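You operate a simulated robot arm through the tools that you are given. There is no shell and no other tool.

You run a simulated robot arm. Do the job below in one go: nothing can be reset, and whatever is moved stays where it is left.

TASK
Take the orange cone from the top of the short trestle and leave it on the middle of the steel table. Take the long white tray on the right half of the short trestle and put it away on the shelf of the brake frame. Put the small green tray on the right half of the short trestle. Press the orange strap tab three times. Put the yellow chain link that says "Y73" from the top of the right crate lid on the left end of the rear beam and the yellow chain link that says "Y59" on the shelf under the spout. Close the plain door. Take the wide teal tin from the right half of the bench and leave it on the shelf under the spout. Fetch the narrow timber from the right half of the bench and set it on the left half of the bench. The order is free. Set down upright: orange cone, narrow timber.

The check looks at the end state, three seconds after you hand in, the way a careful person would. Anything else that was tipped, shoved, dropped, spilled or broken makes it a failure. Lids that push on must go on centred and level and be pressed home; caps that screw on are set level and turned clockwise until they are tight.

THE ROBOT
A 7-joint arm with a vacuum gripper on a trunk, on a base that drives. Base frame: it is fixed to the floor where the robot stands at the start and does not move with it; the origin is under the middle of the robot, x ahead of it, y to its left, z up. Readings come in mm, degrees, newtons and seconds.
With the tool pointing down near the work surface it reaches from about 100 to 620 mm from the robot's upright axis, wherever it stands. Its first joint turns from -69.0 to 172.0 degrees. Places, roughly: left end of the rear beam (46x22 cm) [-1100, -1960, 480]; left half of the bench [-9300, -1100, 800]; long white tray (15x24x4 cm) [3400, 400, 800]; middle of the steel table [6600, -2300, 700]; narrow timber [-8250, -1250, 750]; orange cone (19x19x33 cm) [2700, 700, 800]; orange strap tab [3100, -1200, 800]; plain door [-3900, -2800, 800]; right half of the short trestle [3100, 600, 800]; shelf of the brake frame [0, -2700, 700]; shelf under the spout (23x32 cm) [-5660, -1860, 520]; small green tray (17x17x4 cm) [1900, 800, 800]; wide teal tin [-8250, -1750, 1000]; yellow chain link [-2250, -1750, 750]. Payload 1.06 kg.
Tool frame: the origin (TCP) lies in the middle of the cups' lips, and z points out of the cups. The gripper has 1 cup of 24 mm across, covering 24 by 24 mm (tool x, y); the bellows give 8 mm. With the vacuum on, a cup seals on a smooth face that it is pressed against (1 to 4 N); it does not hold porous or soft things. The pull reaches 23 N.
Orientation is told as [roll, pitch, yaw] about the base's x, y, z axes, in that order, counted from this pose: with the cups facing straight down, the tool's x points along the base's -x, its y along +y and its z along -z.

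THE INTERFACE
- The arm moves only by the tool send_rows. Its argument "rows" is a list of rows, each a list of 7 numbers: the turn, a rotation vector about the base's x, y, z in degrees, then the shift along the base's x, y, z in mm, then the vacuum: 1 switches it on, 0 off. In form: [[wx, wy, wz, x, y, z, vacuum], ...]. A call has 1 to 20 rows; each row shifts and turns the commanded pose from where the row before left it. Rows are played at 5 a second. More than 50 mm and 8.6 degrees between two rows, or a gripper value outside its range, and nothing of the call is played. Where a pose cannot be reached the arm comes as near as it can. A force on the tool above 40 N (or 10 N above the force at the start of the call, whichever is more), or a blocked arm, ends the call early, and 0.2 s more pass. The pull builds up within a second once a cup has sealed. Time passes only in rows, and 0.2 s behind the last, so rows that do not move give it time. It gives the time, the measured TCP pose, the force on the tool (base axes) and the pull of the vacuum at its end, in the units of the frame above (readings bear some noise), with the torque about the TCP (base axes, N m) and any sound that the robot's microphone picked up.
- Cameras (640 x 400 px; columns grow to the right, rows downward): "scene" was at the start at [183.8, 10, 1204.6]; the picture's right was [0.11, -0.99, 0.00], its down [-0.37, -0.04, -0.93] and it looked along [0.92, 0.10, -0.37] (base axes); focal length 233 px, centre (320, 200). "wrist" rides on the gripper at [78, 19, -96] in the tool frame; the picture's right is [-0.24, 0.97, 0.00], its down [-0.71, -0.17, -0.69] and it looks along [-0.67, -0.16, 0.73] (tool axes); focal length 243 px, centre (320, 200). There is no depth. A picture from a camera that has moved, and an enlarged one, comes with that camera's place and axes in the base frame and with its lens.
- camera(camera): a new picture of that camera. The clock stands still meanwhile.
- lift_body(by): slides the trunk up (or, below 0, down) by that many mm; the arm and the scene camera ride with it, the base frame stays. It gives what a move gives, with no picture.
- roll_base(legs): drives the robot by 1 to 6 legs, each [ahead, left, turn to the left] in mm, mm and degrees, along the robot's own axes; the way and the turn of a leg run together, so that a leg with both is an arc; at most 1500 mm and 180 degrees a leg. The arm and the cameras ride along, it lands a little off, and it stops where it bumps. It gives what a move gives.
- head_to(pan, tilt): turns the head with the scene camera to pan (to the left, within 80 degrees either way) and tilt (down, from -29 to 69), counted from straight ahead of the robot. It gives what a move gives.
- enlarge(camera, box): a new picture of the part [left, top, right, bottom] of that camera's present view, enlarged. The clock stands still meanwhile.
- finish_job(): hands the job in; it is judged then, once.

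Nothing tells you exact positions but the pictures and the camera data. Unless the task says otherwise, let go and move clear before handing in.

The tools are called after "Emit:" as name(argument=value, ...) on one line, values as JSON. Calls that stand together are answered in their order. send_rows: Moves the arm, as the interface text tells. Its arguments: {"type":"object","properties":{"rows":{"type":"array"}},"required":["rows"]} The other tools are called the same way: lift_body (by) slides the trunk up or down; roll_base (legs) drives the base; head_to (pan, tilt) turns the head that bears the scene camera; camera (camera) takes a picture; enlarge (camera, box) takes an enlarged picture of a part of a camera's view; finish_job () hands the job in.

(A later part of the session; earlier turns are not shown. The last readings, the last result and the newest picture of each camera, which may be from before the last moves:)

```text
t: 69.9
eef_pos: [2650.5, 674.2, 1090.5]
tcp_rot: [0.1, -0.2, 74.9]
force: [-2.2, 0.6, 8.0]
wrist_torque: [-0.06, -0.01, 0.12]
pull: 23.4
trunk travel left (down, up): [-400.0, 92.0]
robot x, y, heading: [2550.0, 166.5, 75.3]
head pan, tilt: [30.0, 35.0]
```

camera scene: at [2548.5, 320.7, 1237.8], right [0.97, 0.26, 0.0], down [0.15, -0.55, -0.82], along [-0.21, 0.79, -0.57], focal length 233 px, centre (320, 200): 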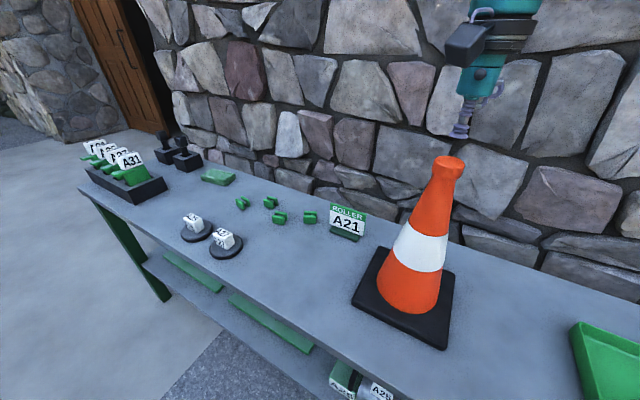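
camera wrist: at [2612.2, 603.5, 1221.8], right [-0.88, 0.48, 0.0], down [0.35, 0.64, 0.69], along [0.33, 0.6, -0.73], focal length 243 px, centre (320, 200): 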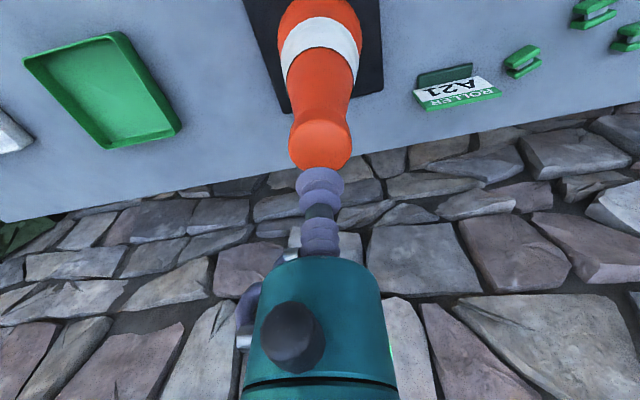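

Sealed on the cone top with full pull. I lift with the trunk.

Emit:
lift_body(by=60)

Emit:
camera(camera="scene")

```text
t: 70.9
eef_pos: [2652.9, 674.9, 1147.7]
tcp_rot: [0.0, 0.0, 74.8]
force: [-0.4, 0.2, -6.6]
wrist_torque: [-0.03, -0.02, 0.02]
pull: 22.9
trunk travel left (down, up): [-460.0, 32.0]
robot x, y, heading: [2554.0, 162.5, 74.9]
head pan, tilt: [30.0, 35.0]
```

```text
taken
camera scene: at [2538.8, 284.6, 1307.9], right [0.97, 0.26, 0.0], down [0.15, -0.55, -0.82], along [-0.21, 0.79, -0.57], focal length 233 px, centre (320, 200)
```

scene: 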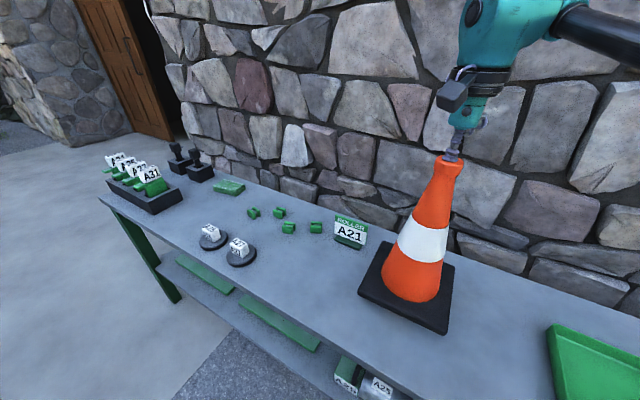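

The cone hangs upright, about 0.7 kg. I back away from the trestle and turn right to face along the corridor.

Emit:
roll_base(legs=[[-330, 0, 0], [0, 0, -89]])

Emit:
head_to(pan=-25, tilt=15)

Emit:
camera(camera="scene")

Emit:
camera(camera="wrist")

```text
t: 76.9
eef_pos: [2977.0, -244.3, 1149.0]
tcp_rot: [0.0, -0.2, -14.4]
force: [-0.5, 0.4, -5.7]
wrist_torque: [0.03, 0.03, 0.01]
pull: 23.3
trunk travel left (down, up): [-460.0, 32.0]
robot x, y, heading: [2465.6, -146.8, -14.0]
head pan, tilt: [30.0, 35.0]
```

```text
t: 78.1
eef_pos: [2977.8, -242.2, 1148.6]
tcp_rot: [0.0, -0.1, -14.4]
force: [-0.1, -0.1, -5.6]
wrist_torque: [0.04, 0.0, -0.03]
pull: 23.0
trunk travel left (down, up): [-460.0, 32.0]
robot x, y, heading: [2463.9, -152.3, -14.0]
head pan, tilt: [-25.0, 15.0]
```

```text
taken
camera scene: at [2574.5, -217.5, 1340.0], right [-0.63, -0.77, 0.0], down [-0.2, 0.16, -0.97], along [0.75, -0.61, -0.26], focal length 233 px, centre (320, 200)
```

scene: 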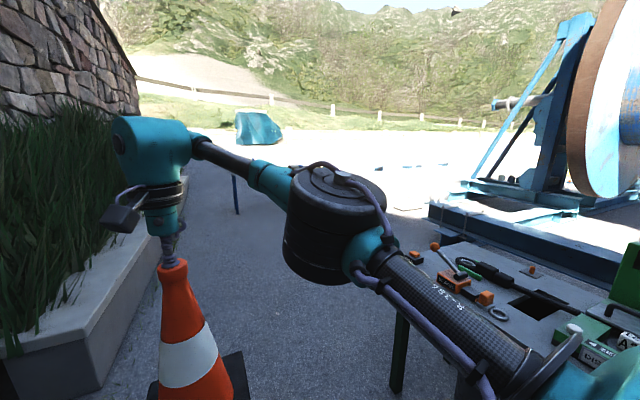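

```text
taken
camera wrist: at [2906.3, -205.5, 1244.4], right [0.47, 0.88, 0.0], down [0.64, -0.34, 0.69], along [0.61, -0.32, -0.73], focal length 243 px, centre (320, 200)
```

wrist: 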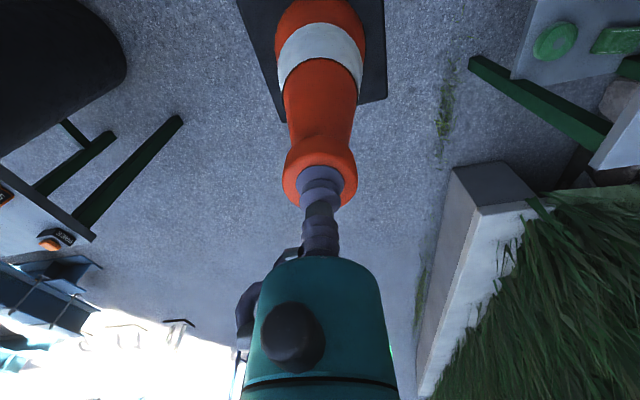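

The way ahead along the corridor is open, with a hedge planter on the left. I drive forward with the cone held ahead.

Emit:
roll_base(legs=[[1450, -100, 0]])

Emit:
camera(camera="scene")

Emit:
camera(camera="wrist")

```text
t: 85.3
eef_pos: [4329.8, -720.7, 1149.3]
tcp_rot: [0.0, -0.1, -15.6]
force: [1.0, 1.0, -6.2]
wrist_torque: [0.0, 0.01, 0.0]
pull: 23.0
trunk travel left (down, up): [-460.0, 32.0]
robot x, y, heading: [3820.8, -619.4, -15.5]
head pan, tilt: [-25.0, 15.0]
```

```text
taken
camera scene: at [3927.9, -687.2, 1340.0], right [-0.65, -0.76, 0.0], down [-0.2, 0.17, -0.97], along [0.73, -0.63, -0.26], focal length 233 px, centre (320, 200)
```

scene: 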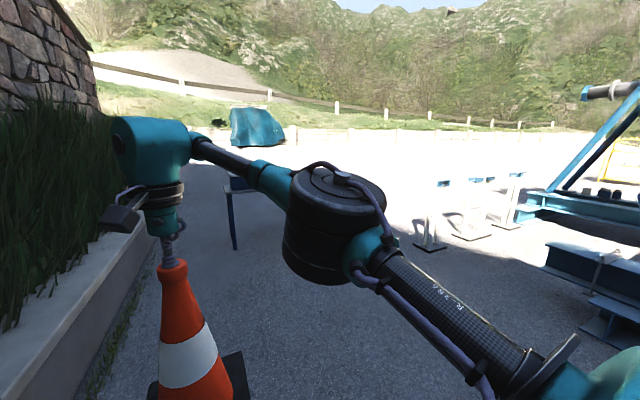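

```text
taken
camera wrist: at [4259.9, -682.2, 1244.3], right [0.49, 0.87, 0.0], down [0.64, -0.35, 0.69], along [0.6, -0.33, -0.73], focal length 243 px, centre (320, 200)
```

wrist: 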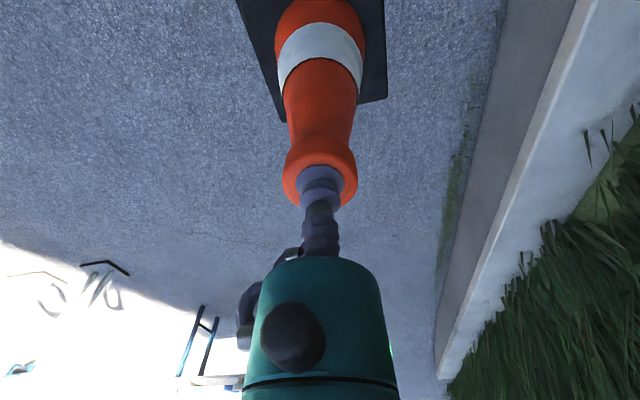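

The steel table with blue legs is ahead to the right, near (6600, -2300), beyond the open ground. I turn toward it and drive on.

Emit:
roll_base(legs=[[0, 0, -15.5], [1500, 0, 0]])

Emit:
head_to(pan=15, tilt=15)

Emit:
camera(camera="scene")

Emit:
head_to(pan=-30, tilt=15)

Emit:
camera(camera="scene")

```text
t: 93.5
eef_pos: [5538.9, -1652.6, 1149.1]
tcp_rot: [0.0, -0.1, -32.7]
force: [-0.1, -0.5, -6.2]
wrist_torque: [-0.01, 0.01, -0.04]
pull: 22.8
trunk travel left (down, up): [-460.0, 32.0]
robot x, y, heading: [5083.3, -1403.1, -32.4]
head pan, tilt: [-25.0, 15.0]
```

```text
t: 94.6
eef_pos: [5538.2, -1651.0, 1149.1]
tcp_rot: [0.0, -0.1, -32.6]
force: [-0.7, -0.1, -6.2]
wrist_torque: [0.03, 0.04, 0.01]
pull: 22.6
trunk travel left (down, up): [-460.0, 32.0]
robot x, y, heading: [5081.9, -1401.2, -32.7]
head pan, tilt: [15.0, 15.0]
```

```text
taken
camera scene: at [5202.7, -1449.3, 1340.0], right [-0.31, -0.95, 0.0], down [-0.25, 0.08, -0.97], along [0.92, -0.29, -0.26], focal length 233 px, centre (320, 200)
```

scene: 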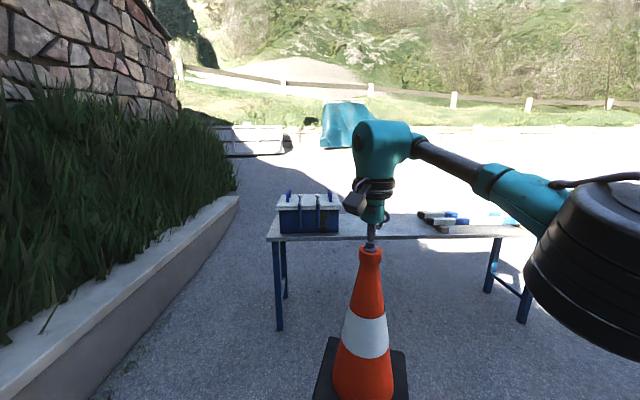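

```text
t: 95.7
eef_pos: [5537.6, -1652.1, 1149.4]
tcp_rot: [0.0, 0.0, -32.7]
force: [0.1, -0.2, -6.3]
wrist_torque: [-0.01, 0.01, 0.01]
pull: 23.3
trunk travel left (down, up): [-460.0, 32.0]
robot x, y, heading: [5080.5, -1399.6, -32.6]
head pan, tilt: [-30.0, 15.0]
```

```text
taken
camera scene: at [5156.6, -1503.7, 1340.0], right [-0.89, -0.46, 0.0], down [-0.12, 0.23, -0.97], along [0.44, -0.86, -0.26], focal length 233 px, centre (320, 200)
```

scene: 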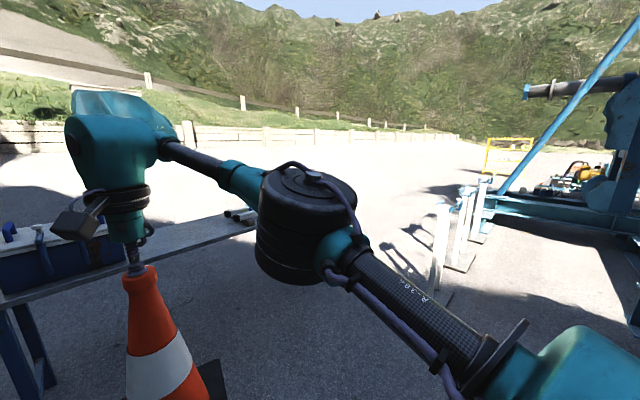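

The steel table's front edge runs from about (6600, -1590) to (6110, -3325), top near z 720, with a blue box on its left and rolls on its right. I square up with it and move in front of its middle.

Emit:
roll_base(legs=[[0, 0, 17], [780, -560, 0]])

Emit:
head_to(pan=30, tilt=30)

Emit:
camera(camera="scene")

Emit:
camera(camera="wrist")

Emit:
head_to(pan=-25, tilt=30)

Emit:
camera(camera="scene")

```text
t: 102.0
eef_pos: [6186.5, -2240.2, 1149.4]
tcp_rot: [0.0, 0.1, -15.8]
force: [0.5, -0.1, -5.2]
wrist_torque: [0.01, 0.05, 0.01]
pull: 23.1
trunk travel left (down, up): [-460.0, 32.0]
robot x, y, heading: [5679.5, -2130.1, -15.7]
head pan, tilt: [-30.0, 15.0]
```

```text
t: 103.3
eef_pos: [6188.0, -2240.9, 1147.8]
tcp_rot: [0.0, 0.0, -15.9]
force: [-0.5, -0.3, -5.3]
wrist_torque: [0.05, 0.02, 0.0]
pull: 23.3
trunk travel left (down, up): [-460.0, 32.0]
robot x, y, heading: [5678.9, -2136.5, -15.8]
head pan, tilt: [30.0, 30.0]
```

```text
taken
camera scene: at [5802.1, -2122.1, 1315.8], right [0.24, -0.97, 0.0], down [-0.48, -0.12, -0.87], along [0.84, 0.21, -0.5], focal length 233 px, centre (320, 200)
```

scene: 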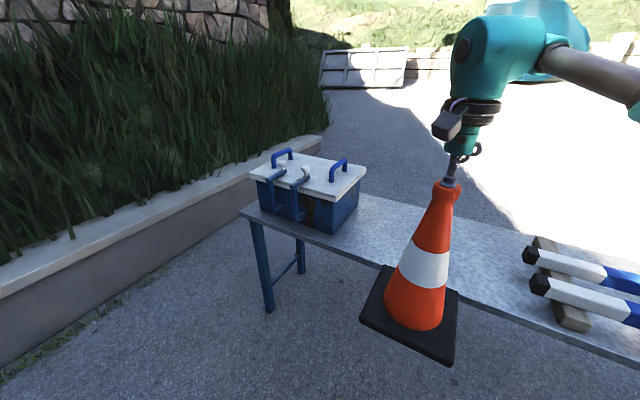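

```text
taken
camera wrist: at [6117.1, -2202.0, 1244.3], right [0.49, 0.87, 0.0], down [0.63, -0.36, 0.69], along [0.6, -0.34, -0.73], focal length 243 px, centre (320, 200)
```

wrist: 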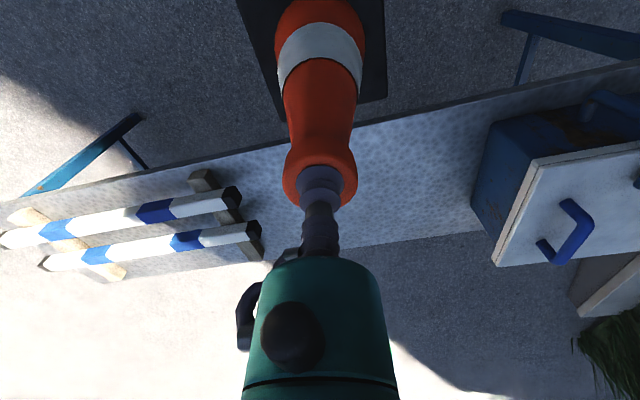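

```text
t: 104.5
eef_pos: [6186.6, -2240.9, 1148.4]
tcp_rot: [0.0, 0.0, -15.9]
force: [-0.4, 0.5, -5.9]
wrist_torque: [0.02, 0.05, -0.01]
pull: 23.3
trunk travel left (down, up): [-460.0, 32.0]
robot x, y, heading: [5680.4, -2130.6, -15.8]
head pan, tilt: [-25.0, 30.0]
```

```text
taken
camera scene: at [5782.9, -2203.3, 1315.8], right [-0.65, -0.76, 0.0], down [-0.38, 0.33, -0.87], along [0.66, -0.57, -0.5], focal length 233 px, centre (320, 200)
```

scene: 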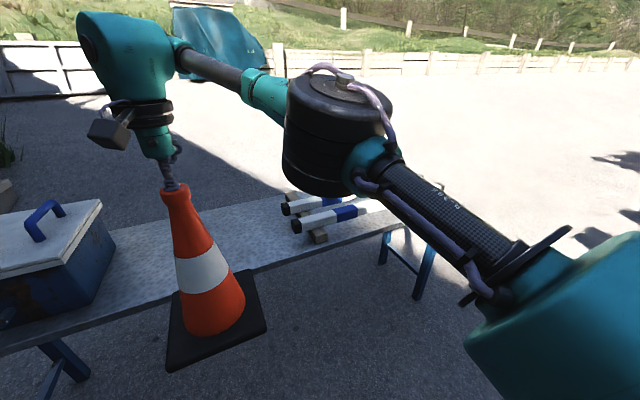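

The middle of the steel table between the box and the poles is free. I drive ahead so that the cone hangs over the table.

Emit:
roll_base(legs=[[340, 0, 0]])

Emit:
head_to(pan=30, tilt=35)

Emit:
camera(camera="scene")

Emit:
camera(camera="wrist")

```text
t: 106.7
eef_pos: [6509.3, -2332.5, 1148.9]
tcp_rot: [0.0, 0.0, -15.9]
force: [0.0, -0.3, -6.2]
wrist_torque: [0.01, 0.01, -0.01]
pull: 23.2
trunk travel left (down, up): [-460.0, 32.0]
robot x, y, heading: [6000.7, -2226.1, -15.9]
head pan, tilt: [-25.0, 30.0]
```

```text
t: 107.9
eef_pos: [6510.6, -2332.4, 1149.2]
tcp_rot: [0.0, 0.0, -15.9]
force: [0.0, -0.4, -5.6]
wrist_torque: [-0.03, 0.03, 0.03]
pull: 23.2
trunk travel left (down, up): [-460.0, 32.0]
robot x, y, heading: [5997.6, -2230.0, -15.9]
head pan, tilt: [30.0, 35.0]
```

```text
taken
camera scene: at [6121.6, -2214.2, 1308.0], right [0.24, -0.97, 0.0], down [-0.56, -0.14, -0.82], along [0.79, 0.2, -0.57], focal length 233 px, centre (320, 200)
```

scene: 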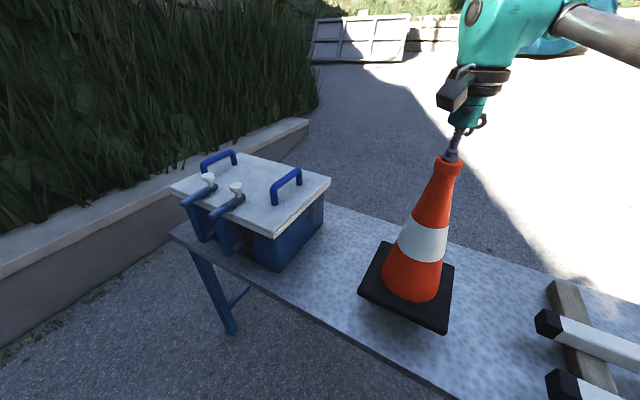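

```text
taken
camera wrist: at [6438.8, -2293.7, 1244.2], right [0.49, 0.87, 0.0], down [0.63, -0.36, 0.69], along [0.6, -0.34, -0.73], focal length 243 px, centre (320, 200)
```

wrist: 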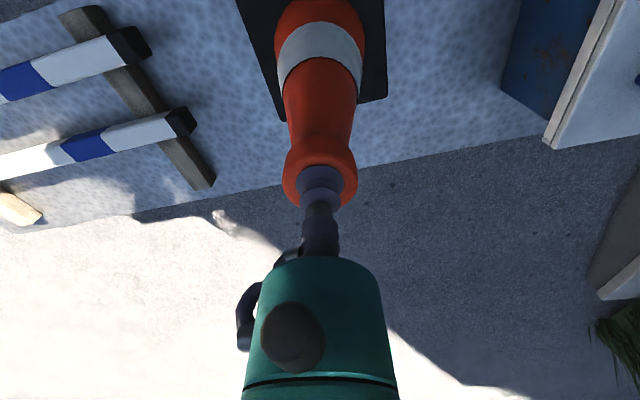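

The cone is well placed left to right. I drive 50 mm more, then lower it toward the table.

Emit:
roll_base(legs=[[50, -15, 0]])

Emit:
lift_body(by=-60)

Emit:
camera(camera="scene")

```text
t: 108.9
eef_pos: [6552.7, -2360.5, 1148.5]
tcp_rot: [0.1, -0.1, -15.8]
force: [0.5, -0.2, -5.7]
wrist_torque: [0.04, 0.06, 0.03]
pull: 23.3
trunk travel left (down, up): [-460.0, 32.0]
robot x, y, heading: [6045.9, -2254.4, -15.7]
head pan, tilt: [30.0, 35.0]
```

```text
t: 109.9
eef_pos: [6552.4, -2360.4, 1089.7]
tcp_rot: [-0.1, -0.1, -15.9]
force: [-0.1, 0.1, -6.3]
wrist_torque: [0.06, 0.04, -0.03]
pull: 23.0
trunk travel left (down, up): [-400.0, 92.0]
robot x, y, heading: [6044.6, -2256.4, -16.1]
head pan, tilt: [30.0, 35.0]
```

```text
taken
camera scene: at [6202.1, -2252.6, 1237.6], right [0.24, -0.97, 0.0], down [-0.56, -0.14, -0.82], along [0.79, 0.2, -0.57], focal length 233 px, centre (320, 200)
```

scene: 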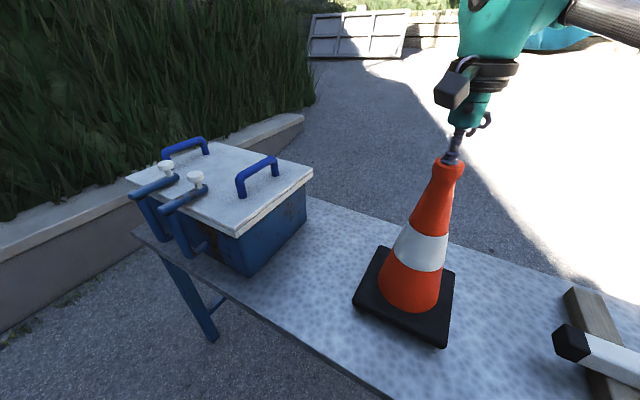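

The cone is about 30 mm above the table near its middle. I nudge it inwards and lower it in small steps.

Emit:
send_rows(rows=[[0, 0, 0, 12, -3, -5, 1], [0, 0, 0, 12, -3, -8, 1], [0, 0, 0, 0, 0, -6, 1], [0, 0, 0, 0, 0, -3, 1], [0, 0, 0, 0, 0, 0, 1]])

```text
t: 111.1
eef_pos: [6577.1, -2364.4, 1067.8]
tcp_rot: [0.0, -0.1, -15.8]
force: [7.6, 3.2, 17.4]
wrist_torque: [-0.01, -0.01, 0.08]
pull: 23.0
trunk travel left (down, up): [-400.0, 92.0]
robot x, y, heading: [6045.6, -2256.7, -16.0]
head pan, tilt: [30.0, 35.0]
```

It is already standing with about 17 N on it. I ease up slightly, then release and rise.

Emit:
send_rows(rows=[[0, 0, 0, 0, 0, 1.5, 1], [0, 0, 0, 0, 0, 0, 1]])

Emit:
camera(camera="scene")

```text
t: 111.7
eef_pos: [6577.1, -2366.4, 1066.4]
tcp_rot: [-0.2, 0.1, -15.9]
force: [1.6, 1.0, 1.3]
wrist_torque: [0.03, 0.05, -0.05]
pull: 22.9
trunk travel left (down, up): [-400.0, 92.0]
robot x, y, heading: [6043.5, -2253.1, -16.0]
head pan, tilt: [30.0, 35.0]
```

```text
taken
camera scene: at [6201.9, -2252.6, 1237.5], right [0.24, -0.97, 0.0], down [-0.56, -0.14, -0.82], along [0.79, 0.2, -0.57], focal length 233 px, centre (320, 200)
```

scene: 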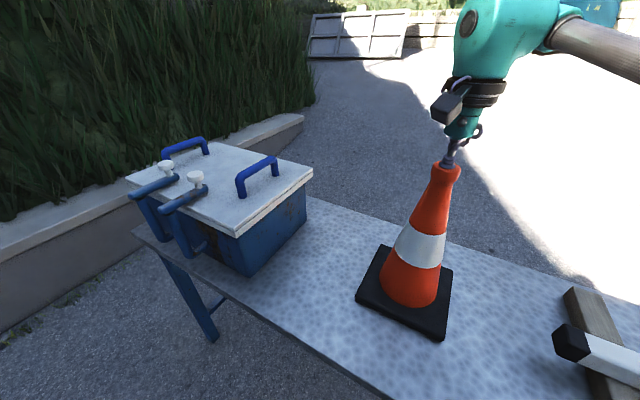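

The cone stands on the table with hardly any force. I release it and rise clear.

Emit:
send_rows(rows=[[0, 0, 0, 0, 0, 0, 0], [0, 0, 0, 0, 0, 0, 0], [0, 0, 0, 0, 0, 0, 0], [0, 0, 0, 0, 0, 0, 0], [0, 0, 0, 0, 0, 0, 0], [0, 0, 0, 0, 0, 4, 0], [0, 0, 0, 0, 0, 6, 0], [0, 0, 0, 0, 0, 20, 0], [0, 0, 0, 0, 0, 30, 0], [0, 0, 0, -15, 4, 30, 0], [0, 0, 0, 0, 0, 0, 0]])

Emit:
camera(camera="scene")

Emit:
camera(camera="wrist")

```text
t: 114.1
eef_pos: [6561.1, -2361.3, 1158.3]
tcp_rot: [0.0, 0.0, -15.8]
force: [-0.9, 0.3, 0.0]
wrist_torque: [0.02, 0.01, 0.01]
pull: 0.0
trunk travel left (down, up): [-400.0, 92.0]
robot x, y, heading: [6045.3, -2255.4, -16.1]
head pan, tilt: [30.0, 35.0]
```

```text
taken
camera scene: at [6201.9, -2252.6, 1237.7], right [0.24, -0.97, 0.0], down [-0.56, -0.14, -0.82], along [0.79, 0.2, -0.57], focal length 233 px, centre (320, 200)
```

scene: 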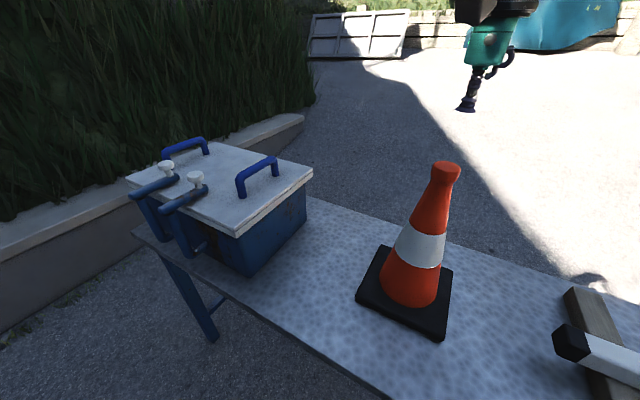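

```text
taken
camera wrist: at [6490.8, -2322.0, 1253.6], right [0.49, 0.87, 0.0], down [0.63, -0.36, 0.69], along [0.6, -0.34, -0.73], focal length 243 px, centre (320, 200)
```

wrist: 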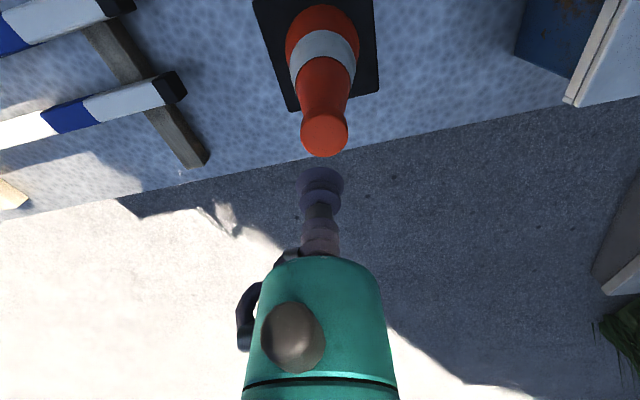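

The cone stands upright on the steel table. I back away, pull the arm in, and reverse along the same path toward the strap tab on the right-hand table.

Emit:
roll_base(legs=[[-480, 0, 0]])

Emit:
send_rows(rows=[[0, 0, 0, -40, 11, 0, 0], [0, 0, 0, -40, 11, 0, 0], [0, 0, 0, -40, 11, 0, 0], [0, 0, 0, -40, 11, 0, 0], [0, 0, 0, 0, 0, 0, 0]])

Emit:
roll_base(legs=[[-680, 554, 0], [-1430, 405, 0]])

Emit:
head_to(pan=-70, tilt=20)

Emit:
camera(camera="scene")

```text
t: 116.9
eef_pos: [6106.6, -2231.3, 1157.5]
tcp_rot: [0.0, -0.1, -15.6]
force: [-0.3, -0.1, -0.3]
wrist_torque: [0.0, -0.03, 0.0]
pull: 0.1
trunk travel left (down, up): [-400.0, 92.0]
robot x, y, heading: [5589.8, -2126.2, -15.6]
head pan, tilt: [30.0, 35.0]
```

```text
t: 118.1
eef_pos: [5948.4, -2187.3, 1156.5]
tcp_rot: [0.0, -0.1, -15.6]
force: [0.2, -0.3, 0.1]
wrist_torque: [-0.01, 0.0, 0.02]
pull: 0.0
trunk travel left (down, up): [-400.0, 92.0]
robot x, y, heading: [5587.9, -2123.6, -15.7]
head pan, tilt: [30.0, 35.0]
```

```text
t: 130.5
eef_pos: [4157.0, -705.0, 1156.3]
tcp_rot: [0.1, 0.0, -14.9]
force: [0.6, 0.3, -0.2]
wrist_torque: [0.05, -0.04, -0.02]
pull: 0.0
trunk travel left (down, up): [-400.0, 92.0]
robot x, y, heading: [3798.8, -646.1, -15.0]
head pan, tilt: [30.0, 35.0]
```

```text
t: 132.3
eef_pos: [4156.6, -704.5, 1157.4]
tcp_rot: [0.0, 0.0, -14.9]
force: [-0.1, 1.0, -0.8]
wrist_torque: [0.03, -0.01, 0.04]
pull: 0.1
trunk travel left (down, up): [-400.0, 92.0]
robot x, y, heading: [3796.4, -645.3, -14.7]
head pan, tilt: [-70.0, 20.0]
```

```text
taken
camera scene: at [3878.3, -759.1, 1261.6], right [-1.0, -0.09, 0.0], down [-0.03, 0.34, -0.94], along [0.08, -0.94, -0.34], focal length 233 px, centre (320, 200)
```

scene: 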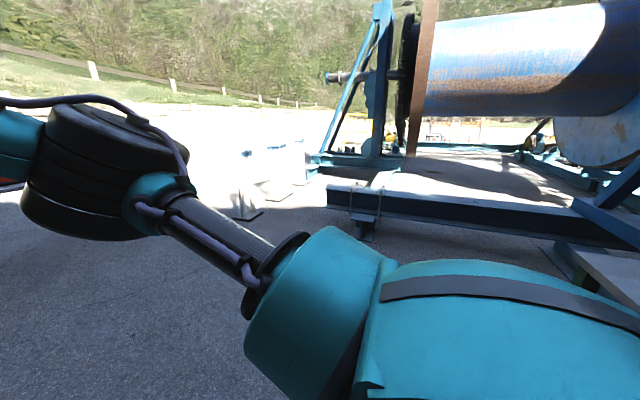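

I continue back to stand opposite the far end of the right-hand table and turn to face it.

Emit:
roll_base(legs=[[-688, 69, 0], [0, 0, -89]])

Emit:
head_to(pan=30, tilt=30)

Emit:
camera(camera="scene")

Emit:
camera(camera="wrist")

```text
t: 139.9
eef_pos: [3089.1, -762.3, 1156.2]
tcp_rot: [0.0, 0.0, -105.4]
force: [-0.3, -0.1, -0.1]
wrist_torque: [0.0, 0.03, 0.0]
pull: 0.1
trunk travel left (down, up): [-400.0, 92.0]
robot x, y, heading: [3146.8, -402.8, -105.5]
head pan, tilt: [-70.0, 20.0]
```

```text
t: 141.7
eef_pos: [3088.5, -762.7, 1157.8]
tcp_rot: [0.0, 0.1, -105.5]
force: [0.4, 0.1, -0.1]
wrist_torque: [-0.02, 0.02, 0.0]
pull: 0.1
trunk travel left (down, up): [-400.0, 92.0]
robot x, y, heading: [3150.4, -403.5, -105.3]
head pan, tilt: [30.0, 30.0]
```

```text
taken
camera scene: at [3153.1, -562.3, 1245.5], right [-0.97, -0.25, 0.0], down [-0.13, 0.48, -0.87], along [0.22, -0.84, -0.5], focal length 233 px, centre (320, 200)
```

scene: 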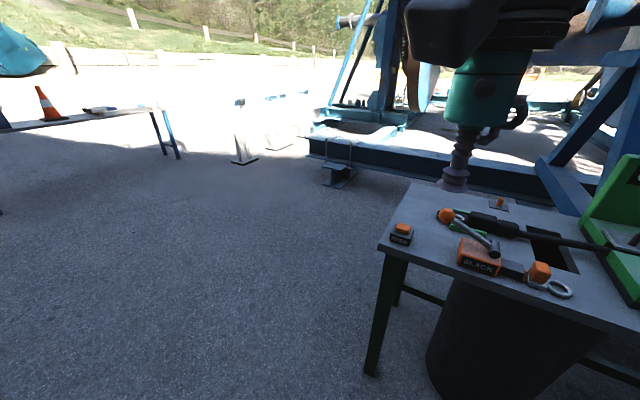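

```text
taken
camera wrist: at [3126.9, -692.8, 1252.5], right [0.87, -0.48, 0.0], down [-0.35, -0.64, 0.69], along [-0.33, -0.6, -0.73], focal length 243 px, centre (320, 200)
```

wrist: 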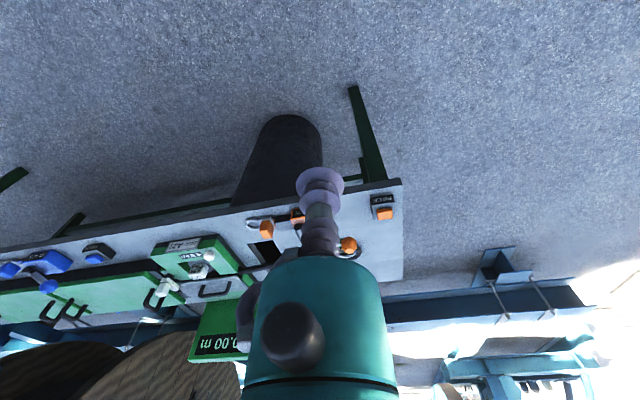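

Several orange controls sit at the table's far end; I enlarge to read their labels.

Emit:
enlarge(camera="scene", box=[376, 180, 596, 317])

Emit:
enlarge(camera="scene", box=[380, 215, 428, 245])

Emit:
enlarge(camera="wrist", box=[230, 170, 430, 295])

```text
2.91 times, centred on (486, 248) of scene
camera zoom: at [3153.1, -562.3, 1245.5], right [-0.97, -0.25, 0.0], down [-0.13, 0.48, -0.87], along [0.22, -0.84, -0.5], focal length 678 px, centre (-163, 59)
```

zoom: 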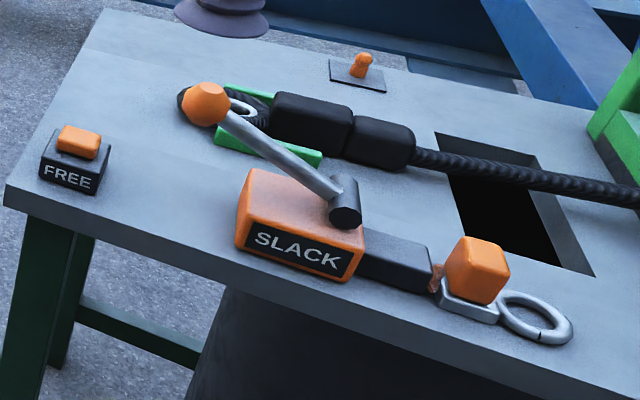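

```text
13.33 times, centred on (404, 230) of scene
camera zoom: at [3153.1, -562.3, 1245.5], right [-0.97, -0.25, 0.0], down [-0.13, 0.48, -0.87], along [0.22, -0.84, -0.5], focal length 3105 px, centre (-800, -200)
```

zoom: 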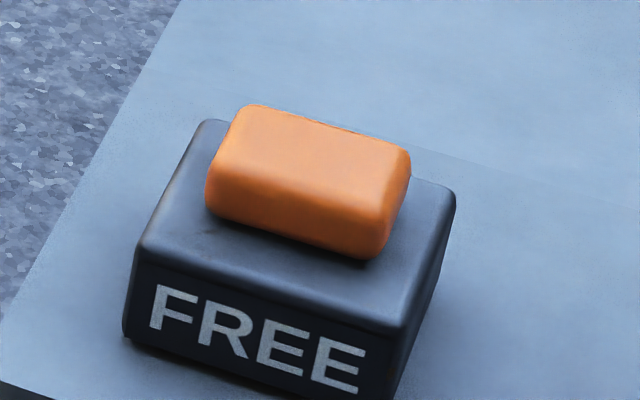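

```text
3.20 times, centred on (330, 232) of wrist
camera zoom: at [3126.9, -692.8, 1252.5], right [0.87, -0.48, 0.0], down [-0.35, -0.64, 0.69], along [-0.33, -0.6, -0.73], focal length 776 px, centre (288, 96)
```

zoom: 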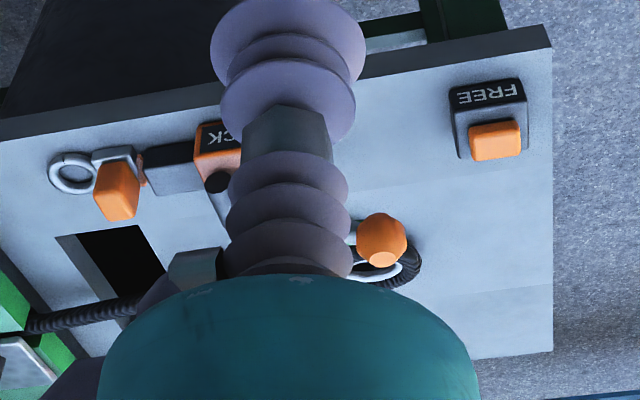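

The "FREE" tab with the orange top at about (3052, -1204) matches the given strap tab place [3100, -1200]. I move closer to reach it.

Emit:
roll_base(legs=[[290, 60, 0]])

Emit:
camera(camera="wrist")

Emit:
camera(camera="scene")

```text
t: 143.7
eef_pos: [3069.3, -1054.3, 1157.8]
tcp_rot: [0.0, 0.0, -105.5]
force: [0.4, -0.4, 0.0]
wrist_torque: [-0.01, 0.02, 0.0]
pull: 0.0
trunk travel left (down, up): [-400.0, 92.0]
robot x, y, heading: [3129.9, -691.1, -105.6]
head pan, tilt: [30.0, 30.0]
```

```text
taken
camera wrist: at [3107.0, -985.1, 1252.4], right [0.87, -0.49, 0.0], down [-0.35, -0.64, 0.69], along [-0.33, -0.6, -0.73], focal length 243 px, centre (320, 200)
```

wrist: 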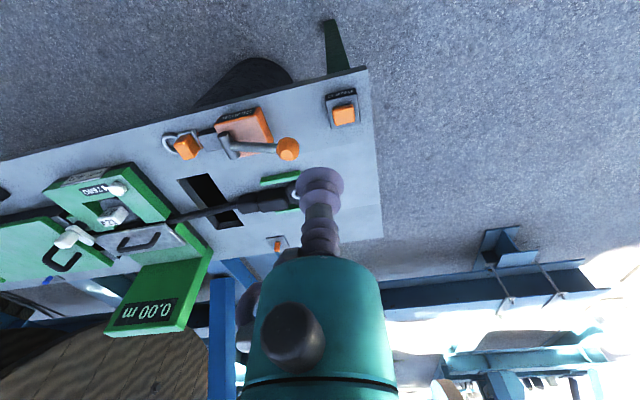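

```text
taken
camera scene: at [3133.6, -854.8, 1245.4], right [-0.97, -0.25, 0.0], down [-0.13, 0.48, -0.87], along [0.22, -0.84, -0.5], focal length 233 px, centre (320, 200)
```

scene: 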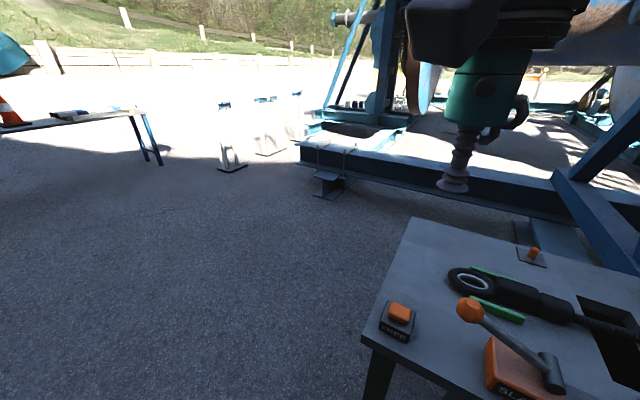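

Both views put the tab near (3052, -1178), top around z 815. I bring the cup above it.

Emit:
send_rows(rows=[[0, 0, 0, -2.8, -20.7, -36, 0], [0, 0, 0, -2.8, -20.7, -36, 0], [0, 0, 0, -2.8, -20.7, -36, 0], [0, 0, 0, -2.8, -20.7, -36, 0], [0, 0, 0, -2.8, -20.7, -36, 0], [0, 0, 0, -2.8, -20.7, -36, 0], [0, 0, 0, 0, 0, 0, 0]])

Emit:
camera(camera="wrist")

Emit:
enlarge(camera="scene", box=[340, 240, 468, 320])

```text
t: 145.3
eef_pos: [3049.1, -1180.3, 939.7]
tcp_rot: [0.0, -0.1, -105.5]
force: [-0.1, 0.2, 0.0]
wrist_torque: [0.02, 0.05, 0.01]
pull: 0.1
trunk travel left (down, up): [-400.0, 92.0]
robot x, y, heading: [3130.3, -694.3, -105.2]
head pan, tilt: [30.0, 30.0]
```

```text
taken
camera wrist: at [3087.9, -1111.0, 1035.1], right [0.87, -0.49, 0.0], down [-0.35, -0.64, 0.69], along [-0.33, -0.6, -0.73], focal length 243 px, centre (320, 200)
```

wrist: 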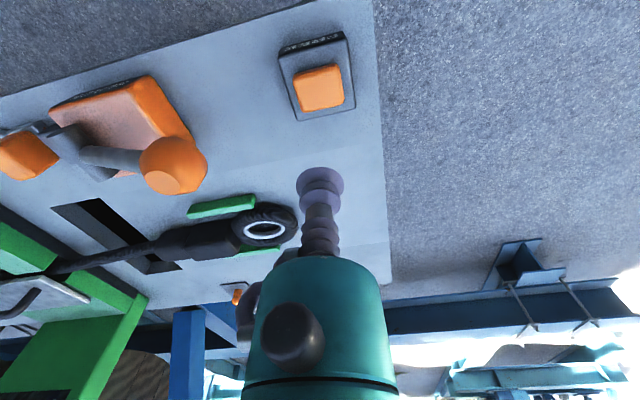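

```text
5.00 times, centred on (404, 280) of scene
camera zoom: at [3133.6, -854.1, 1245.6], right [-0.97, -0.25, 0.0], down [-0.13, 0.48, -0.87], along [0.22, -0.84, -0.5], focal length 1164 px, centre (-100, -200)
```

zoom: 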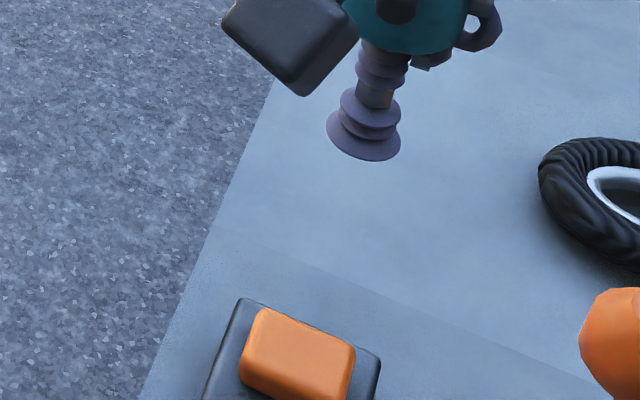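

The cup is practically above the tab. I go down closer and look again before pressing.

Emit:
send_rows(rows=[[0, 0, 0, 2, 3, -30, 0], [0, 0, 0, 2, 2, -30, 0], [0, 0, 0, 0, 0, -25, 0], [0, 0, 0, 0, 0, 0, 0]])

Emit:
camera(camera="wrist")

Emit:
enlarge(camera="scene", box=[340, 260, 468, 340])

```text
t: 146.3
eef_pos: [3053.0, -1176.6, 855.9]
tcp_rot: [-0.2, -0.1, -105.4]
force: [-0.1, -0.3, 0.3]
wrist_torque: [0.02, -0.01, -0.01]
pull: 0.1
trunk travel left (down, up): [-400.0, 92.0]
robot x, y, heading: [3126.7, -696.7, -105.7]
head pan, tilt: [30.0, 30.0]
```

```text
taken
camera wrist: at [3092.6, -1106.1, 952.1], right [0.87, -0.49, 0.0], down [-0.35, -0.64, 0.69], along [-0.33, -0.6, -0.73], focal length 243 px, centre (320, 200)
```

wrist: 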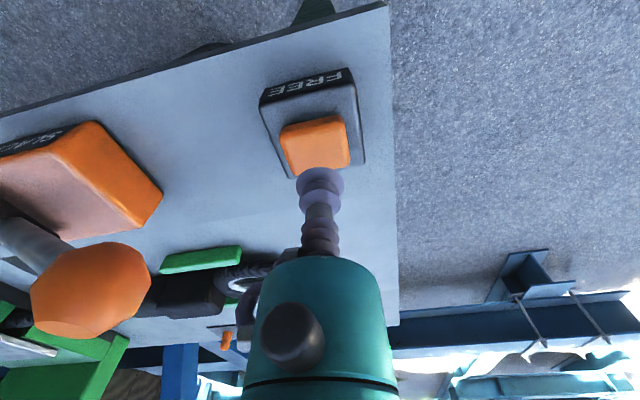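

```text
5.00 times, centred on (404, 300) of scene
camera zoom: at [3133.6, -854.2, 1245.6], right [-0.97, -0.25, 0.0], down [-0.13, 0.48, -0.87], along [0.22, -0.84, -0.5], focal length 1164 px, centre (-100, -300)
```

zoom: 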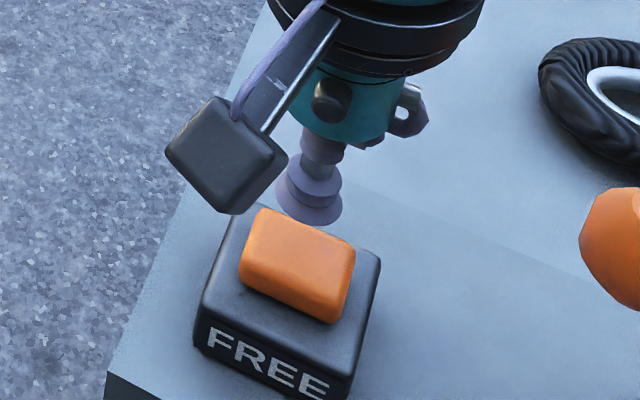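

The cup hangs right over the tab. I creep down to touch it.

Emit:
send_rows(rows=[[0, 0, 0, 0, 2, -8, 0], [0, 0, 0, 0, 0, -8, 0], [0, 0, 0, 0, 0, -4, 0], [0, 0, 0, 0, 0, 0, 0]])

Emit:
enlarge(camera="scene", box=[360, 280, 424, 320])

Emit:
enlarge(camera="wrist", box=[240, 110, 400, 210])

```text
t: 147.3
eef_pos: [3055.2, -1172.9, 835.6]
tcp_rot: [0.0, 0.0, -105.4]
force: [-0.1, -0.2, 0.1]
wrist_torque: [0.0, 0.01, -0.03]
pull: 0.0
trunk travel left (down, up): [-400.0, 92.0]
robot x, y, heading: [3125.9, -694.1, -105.3]
head pan, tilt: [30.0, 30.0]
```

```text
10.00 times, centred on (392, 300) of scene
camera zoom: at [3133.6, -854.2, 1245.5], right [-0.97, -0.25, 0.0], down [-0.13, 0.48, -0.87], along [0.22, -0.84, -0.5], focal length 2329 px, centre (-400, -800)
```

zoom: 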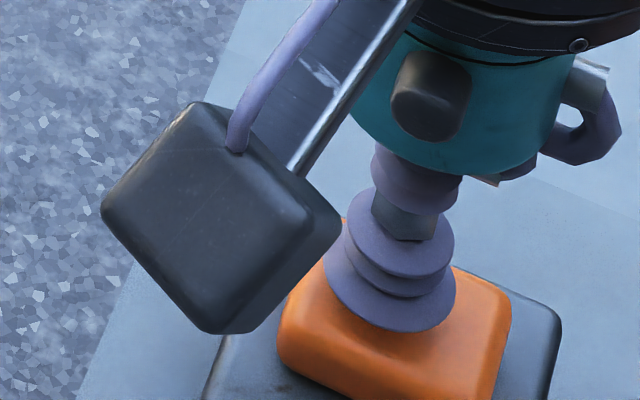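

```text
4.00 times, centred on (320, 160) of wrist
camera zoom: at [3094.4, -1103.3, 931.3], right [0.87, -0.49, 0.0], down [-0.35, -0.64, 0.69], along [-0.33, -0.6, -0.73], focal length 970 px, centre (320, 360)
```

zoom: 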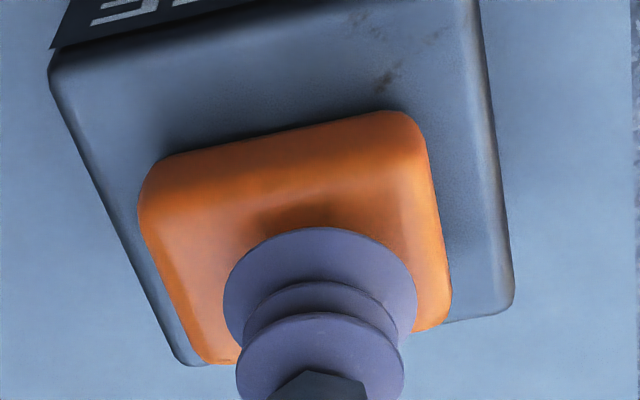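

The cup is centred above the orange tab. I press down step by step and listen.

Emit:
send_rows(rows=[[0, 0, 0, 0, 0, -3, 0], [0, 0, 0, 0, 0, -3, 0], [0, 0, 0, 0, 0, -3, 0], [0, 0, 0, 0, 0, 0, 0]])

```text
t: 148.3
eef_pos: [3054.4, -1172.0, 827.6]
tcp_rot: [0.0, 0.0, -105.5]
force: [-0.3, -1.1, -0.5]
wrist_torque: [-0.03, 0.0, 0.0]
pull: 0.1
trunk travel left (down, up): [-400.0, 92.0]
robot x, y, heading: [3131.1, -693.3, -105.6]
head pan, tilt: [30.0, 30.0]
```

Emit:
send_rows(rows=[[0, 0, 0, 0, 0, -3, 0], [0, 0, 0, 0, 0, -3, 0], [0, 0, 0, 0, 0, 0, 0]])

Emit:
enlarge(camera="scene", box=[360, 280, 424, 320])

```text
t: 149.1
eef_pos: [3054.7, -1170.4, 820.5]
tcp_rot: [0.0, -0.1, -105.4]
force: [-0.1, -0.5, 1.1]
wrist_torque: [-0.01, 0.03, 0.0]
pull: 0.1
trunk travel left (down, up): [-400.0, 92.0]
robot x, y, heading: [3130.5, -693.7, -105.4]
head pan, tilt: [30.0, 30.0]
```

```text
10.00 times, centred on (392, 300) of scene
camera zoom: at [3133.6, -854.2, 1245.6], right [-0.97, -0.25, 0.0], down [-0.13, 0.48, -0.87], along [0.22, -0.84, -0.5], focal length 2329 px, centre (-400, -800)
```

zoom: 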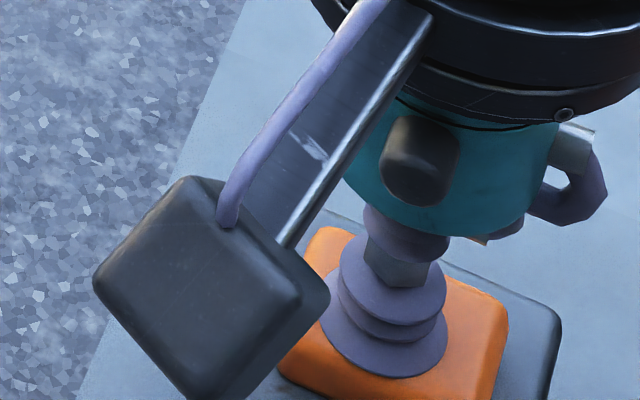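

It seems close to touching. I continue pressing.

Emit:
send_rows(rows=[[0, 0, 0, 0, 0, -2, 0], [0, 0, 0, 0, 0, -2, 0], [0, 0, 0, 0, 0, 0, 0]])

```text
t: 149.9
eef_pos: [3055.3, -1170.7, 817.7]
tcp_rot: [0.0, 0.0, -105.5]
force: [-0.2, -0.8, 3.1]
wrist_torque: [0.03, -0.03, 0.03]
pull: 0.0
trunk travel left (down, up): [-400.0, 92.0]
robot x, y, heading: [3126.0, -694.1, -105.5]
head pan, tilt: [30.0, 30.0]
heard: click
```

I heard a click: first press. I rise fully to release the tab.

Emit:
send_rows(rows=[[0, 0, 0, 0, 0, 4, 0], [0, 0, 0, 0, 0, 5, 0], [0, 0, 0, 0, 0, 5, 0], [0, 0, 0, 0, 0, 0, 0]])

Emit:
enlarge(camera="scene", box=[360, 280, 424, 320])

```text
t: 150.9
eef_pos: [3055.1, -1172.0, 832.8]
tcp_rot: [-0.1, -0.1, -105.5]
force: [0.8, 0.0, 0.8]
wrist_torque: [0.02, -0.01, 0.03]
pull: 0.1
trunk travel left (down, up): [-400.0, 92.0]
robot x, y, heading: [3129.4, -696.6, -105.5]
head pan, tilt: [30.0, 30.0]
```

```text
10.00 times, centred on (392, 300) of scene
camera zoom: at [3133.6, -854.2, 1245.5], right [-0.97, -0.25, 0.0], down [-0.13, 0.48, -0.87], along [0.22, -0.84, -0.5], focal length 2329 px, centre (-400, -800)
```

zoom: 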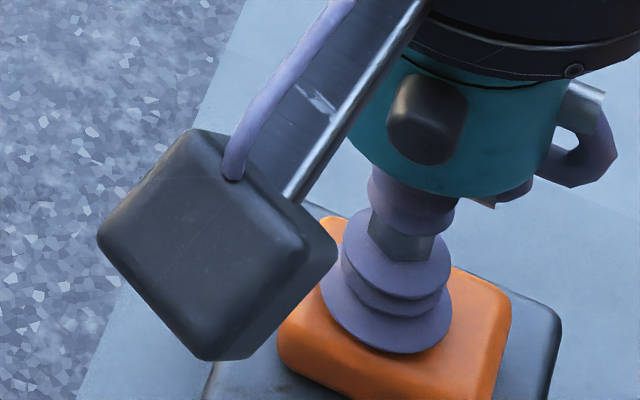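

Second press now, the same depth.

Emit:
send_rows(rows=[[0, 0, 0, 0, 0, -5, 0], [0, 0, 0, 0, 0, -5, 0], [0, 0, 0, 0, 0, -2, 0], [0, 0, 0, 0, 0, -2, 0], [0, 0, 0, 0, 0, 0, 0]])

```text
t: 152.1
eef_pos: [3054.3, -1171.9, 816.1]
tcp_rot: [0.0, -0.2, -105.5]
force: [-1.1, 0.7, 3.4]
wrist_torque: [0.0, -0.02, 0.01]
pull: 0.0
trunk travel left (down, up): [-400.0, 92.0]
robot x, y, heading: [3125.2, -697.1, -105.5]
head pan, tilt: [30.0, 30.0]
heard: click
```

A second click. I release and press a third time.

Emit:
send_rows(rows=[[0, 0, 0, 0, 0, 4, 0], [0, 0, 0, 0, 0, 5, 0], [0, 0, 0, 0, 0, 5, 0], [0, 0, 0, 0, 0, 0, 0]])

Emit:
send_rows(rows=[[0, 0, 0, 0, 0, -5, 0], [0, 0, 0, 0, 0, -5, 0], [0, 0, 0, 0, 0, -2, 0], [0, 0, 0, 0, 0, -2, 0], [0, 0, 0, 0, 0, 0, 0]])

```text
t: 153.1
eef_pos: [3055.4, -1171.2, 831.2]
tcp_rot: [0.0, 0.0, -105.5]
force: [0.3, 0.4, -0.2]
wrist_torque: [0.04, 0.03, 0.0]
pull: 0.0
trunk travel left (down, up): [-400.0, 92.0]
robot x, y, heading: [3129.4, -698.6, -105.3]
head pan, tilt: [30.0, 30.0]
```

```text
t: 154.3
eef_pos: [3055.5, -1171.5, 817.2]
tcp_rot: [0.0, -0.2, -105.5]
force: [1.1, -1.0, 3.6]
wrist_torque: [0.04, 0.04, 0.0]
pull: 0.1
trunk travel left (down, up): [-400.0, 92.0]
robot x, y, heading: [3126.5, -695.3, -105.7]
head pan, tilt: [30.0, 30.0]
heard: click
```

Three clicks heard. I raise the arm clear and retract it.

Emit:
send_rows(rows=[[0, 0, 0, 0, 0, 8, 0], [0, 0, 0, 0, 0, 30, 0], [0, 0, 0, 0, 0, 40, 0], [0, 0, 0, 0, 0, 40, 0], [0, 0, 0, 3, 20, 40, 0], [0, 0, 0, 3, 20, 40, 0], [0, 0, 0, 3, 20, 40, 0], [0, 0, 0, 3, 20, 40, 0], [0, 0, 0, 3, 20, 40, 0], [0, 0, 0, 0, 20, 20, 0], [0, 0, 0, 0, 0, 0, 0]])

Emit:
camera(camera="scene")

```text
t: 156.7
eef_pos: [3070.1, -1052.9, 1153.5]
tcp_rot: [-0.1, 0.0, -105.5]
force: [-0.6, -0.1, 0.5]
wrist_torque: [0.01, 0.02, -0.02]
pull: 0.0
trunk travel left (down, up): [-400.0, 92.0]
robot x, y, heading: [3127.1, -693.3, -105.3]
head pan, tilt: [30.0, 30.0]
```

```text
taken
camera scene: at [3133.6, -854.4, 1245.5], right [-0.97, -0.25, 0.0], down [-0.13, 0.48, -0.87], along [0.22, -0.84, -0.5], focal length 233 px, centre (320, 200)
```

scene: 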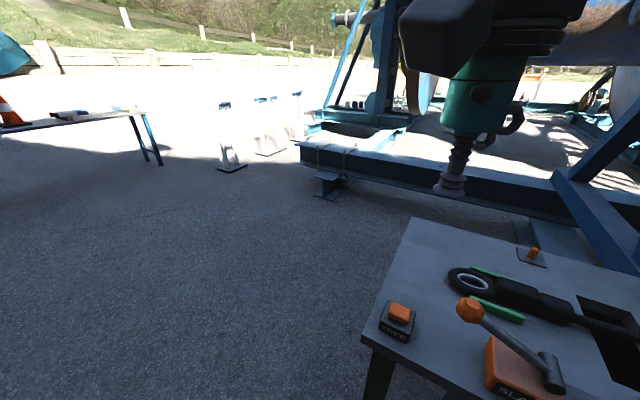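

The tab area is undisturbed. I back off, turn around to face the trestle, and approach the white tray.

Emit:
roll_base(legs=[[-300, 0, 0], [0, 0, 180]])

Emit:
head_to(pan=30, tilt=30)

Emit:
camera(camera="scene")

Emit:
camera(camera="wrist")

```text
t: 166.2
eef_pos: [3260.5, -44.0, 1153.5]
tcp_rot: [0.0, 0.0, 76.2]
force: [0.7, 0.5, -0.7]
wrist_torque: [-0.03, -0.01, -0.02]
pull: 0.0
trunk travel left (down, up): [-400.0, 92.0]
robot x, y, heading: [3211.1, -405.6, 76.0]
head pan, tilt: [30.0, 30.0]
```

```text
t: 166.8
eef_pos: [3259.3, -43.4, 1153.5]
tcp_rot: [0.1, 0.0, 76.3]
force: [0.1, 0.3, 0.5]
wrist_torque: [0.03, 0.0, 0.01]
pull: 0.0
trunk travel left (down, up): [-400.0, 92.0]
robot x, y, heading: [3211.0, -402.5, 76.2]
head pan, tilt: [30.0, 30.0]
```

```text
taken
camera scene: at [3204.2, -244.6, 1245.5], right [0.96, 0.28, 0.0], down [0.14, -0.48, -0.87], along [-0.24, 0.83, -0.5], focal length 233 px, centre (320, 200)
```

scene: 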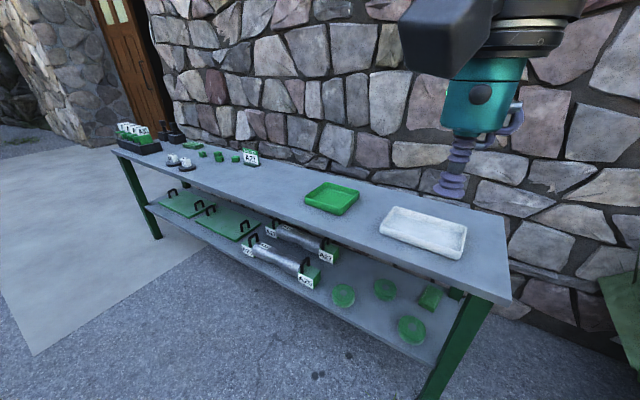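

```text
taken
camera wrist: at [3222.0, -115.9, 1248.8], right [-0.89, 0.46, 0.0], down [0.33, 0.65, 0.69], along [0.32, 0.61, -0.73], focal length 243 px, centre (320, 200)
```

wrist: 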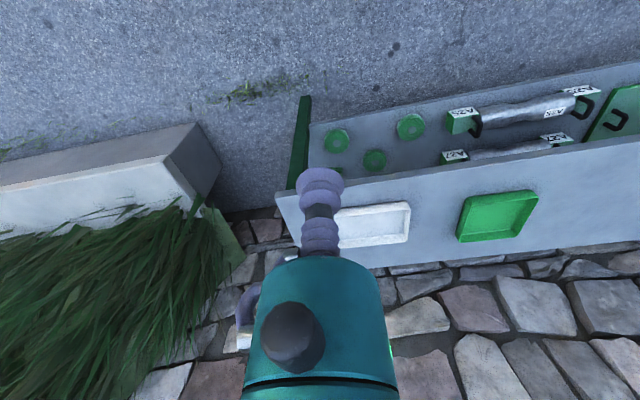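

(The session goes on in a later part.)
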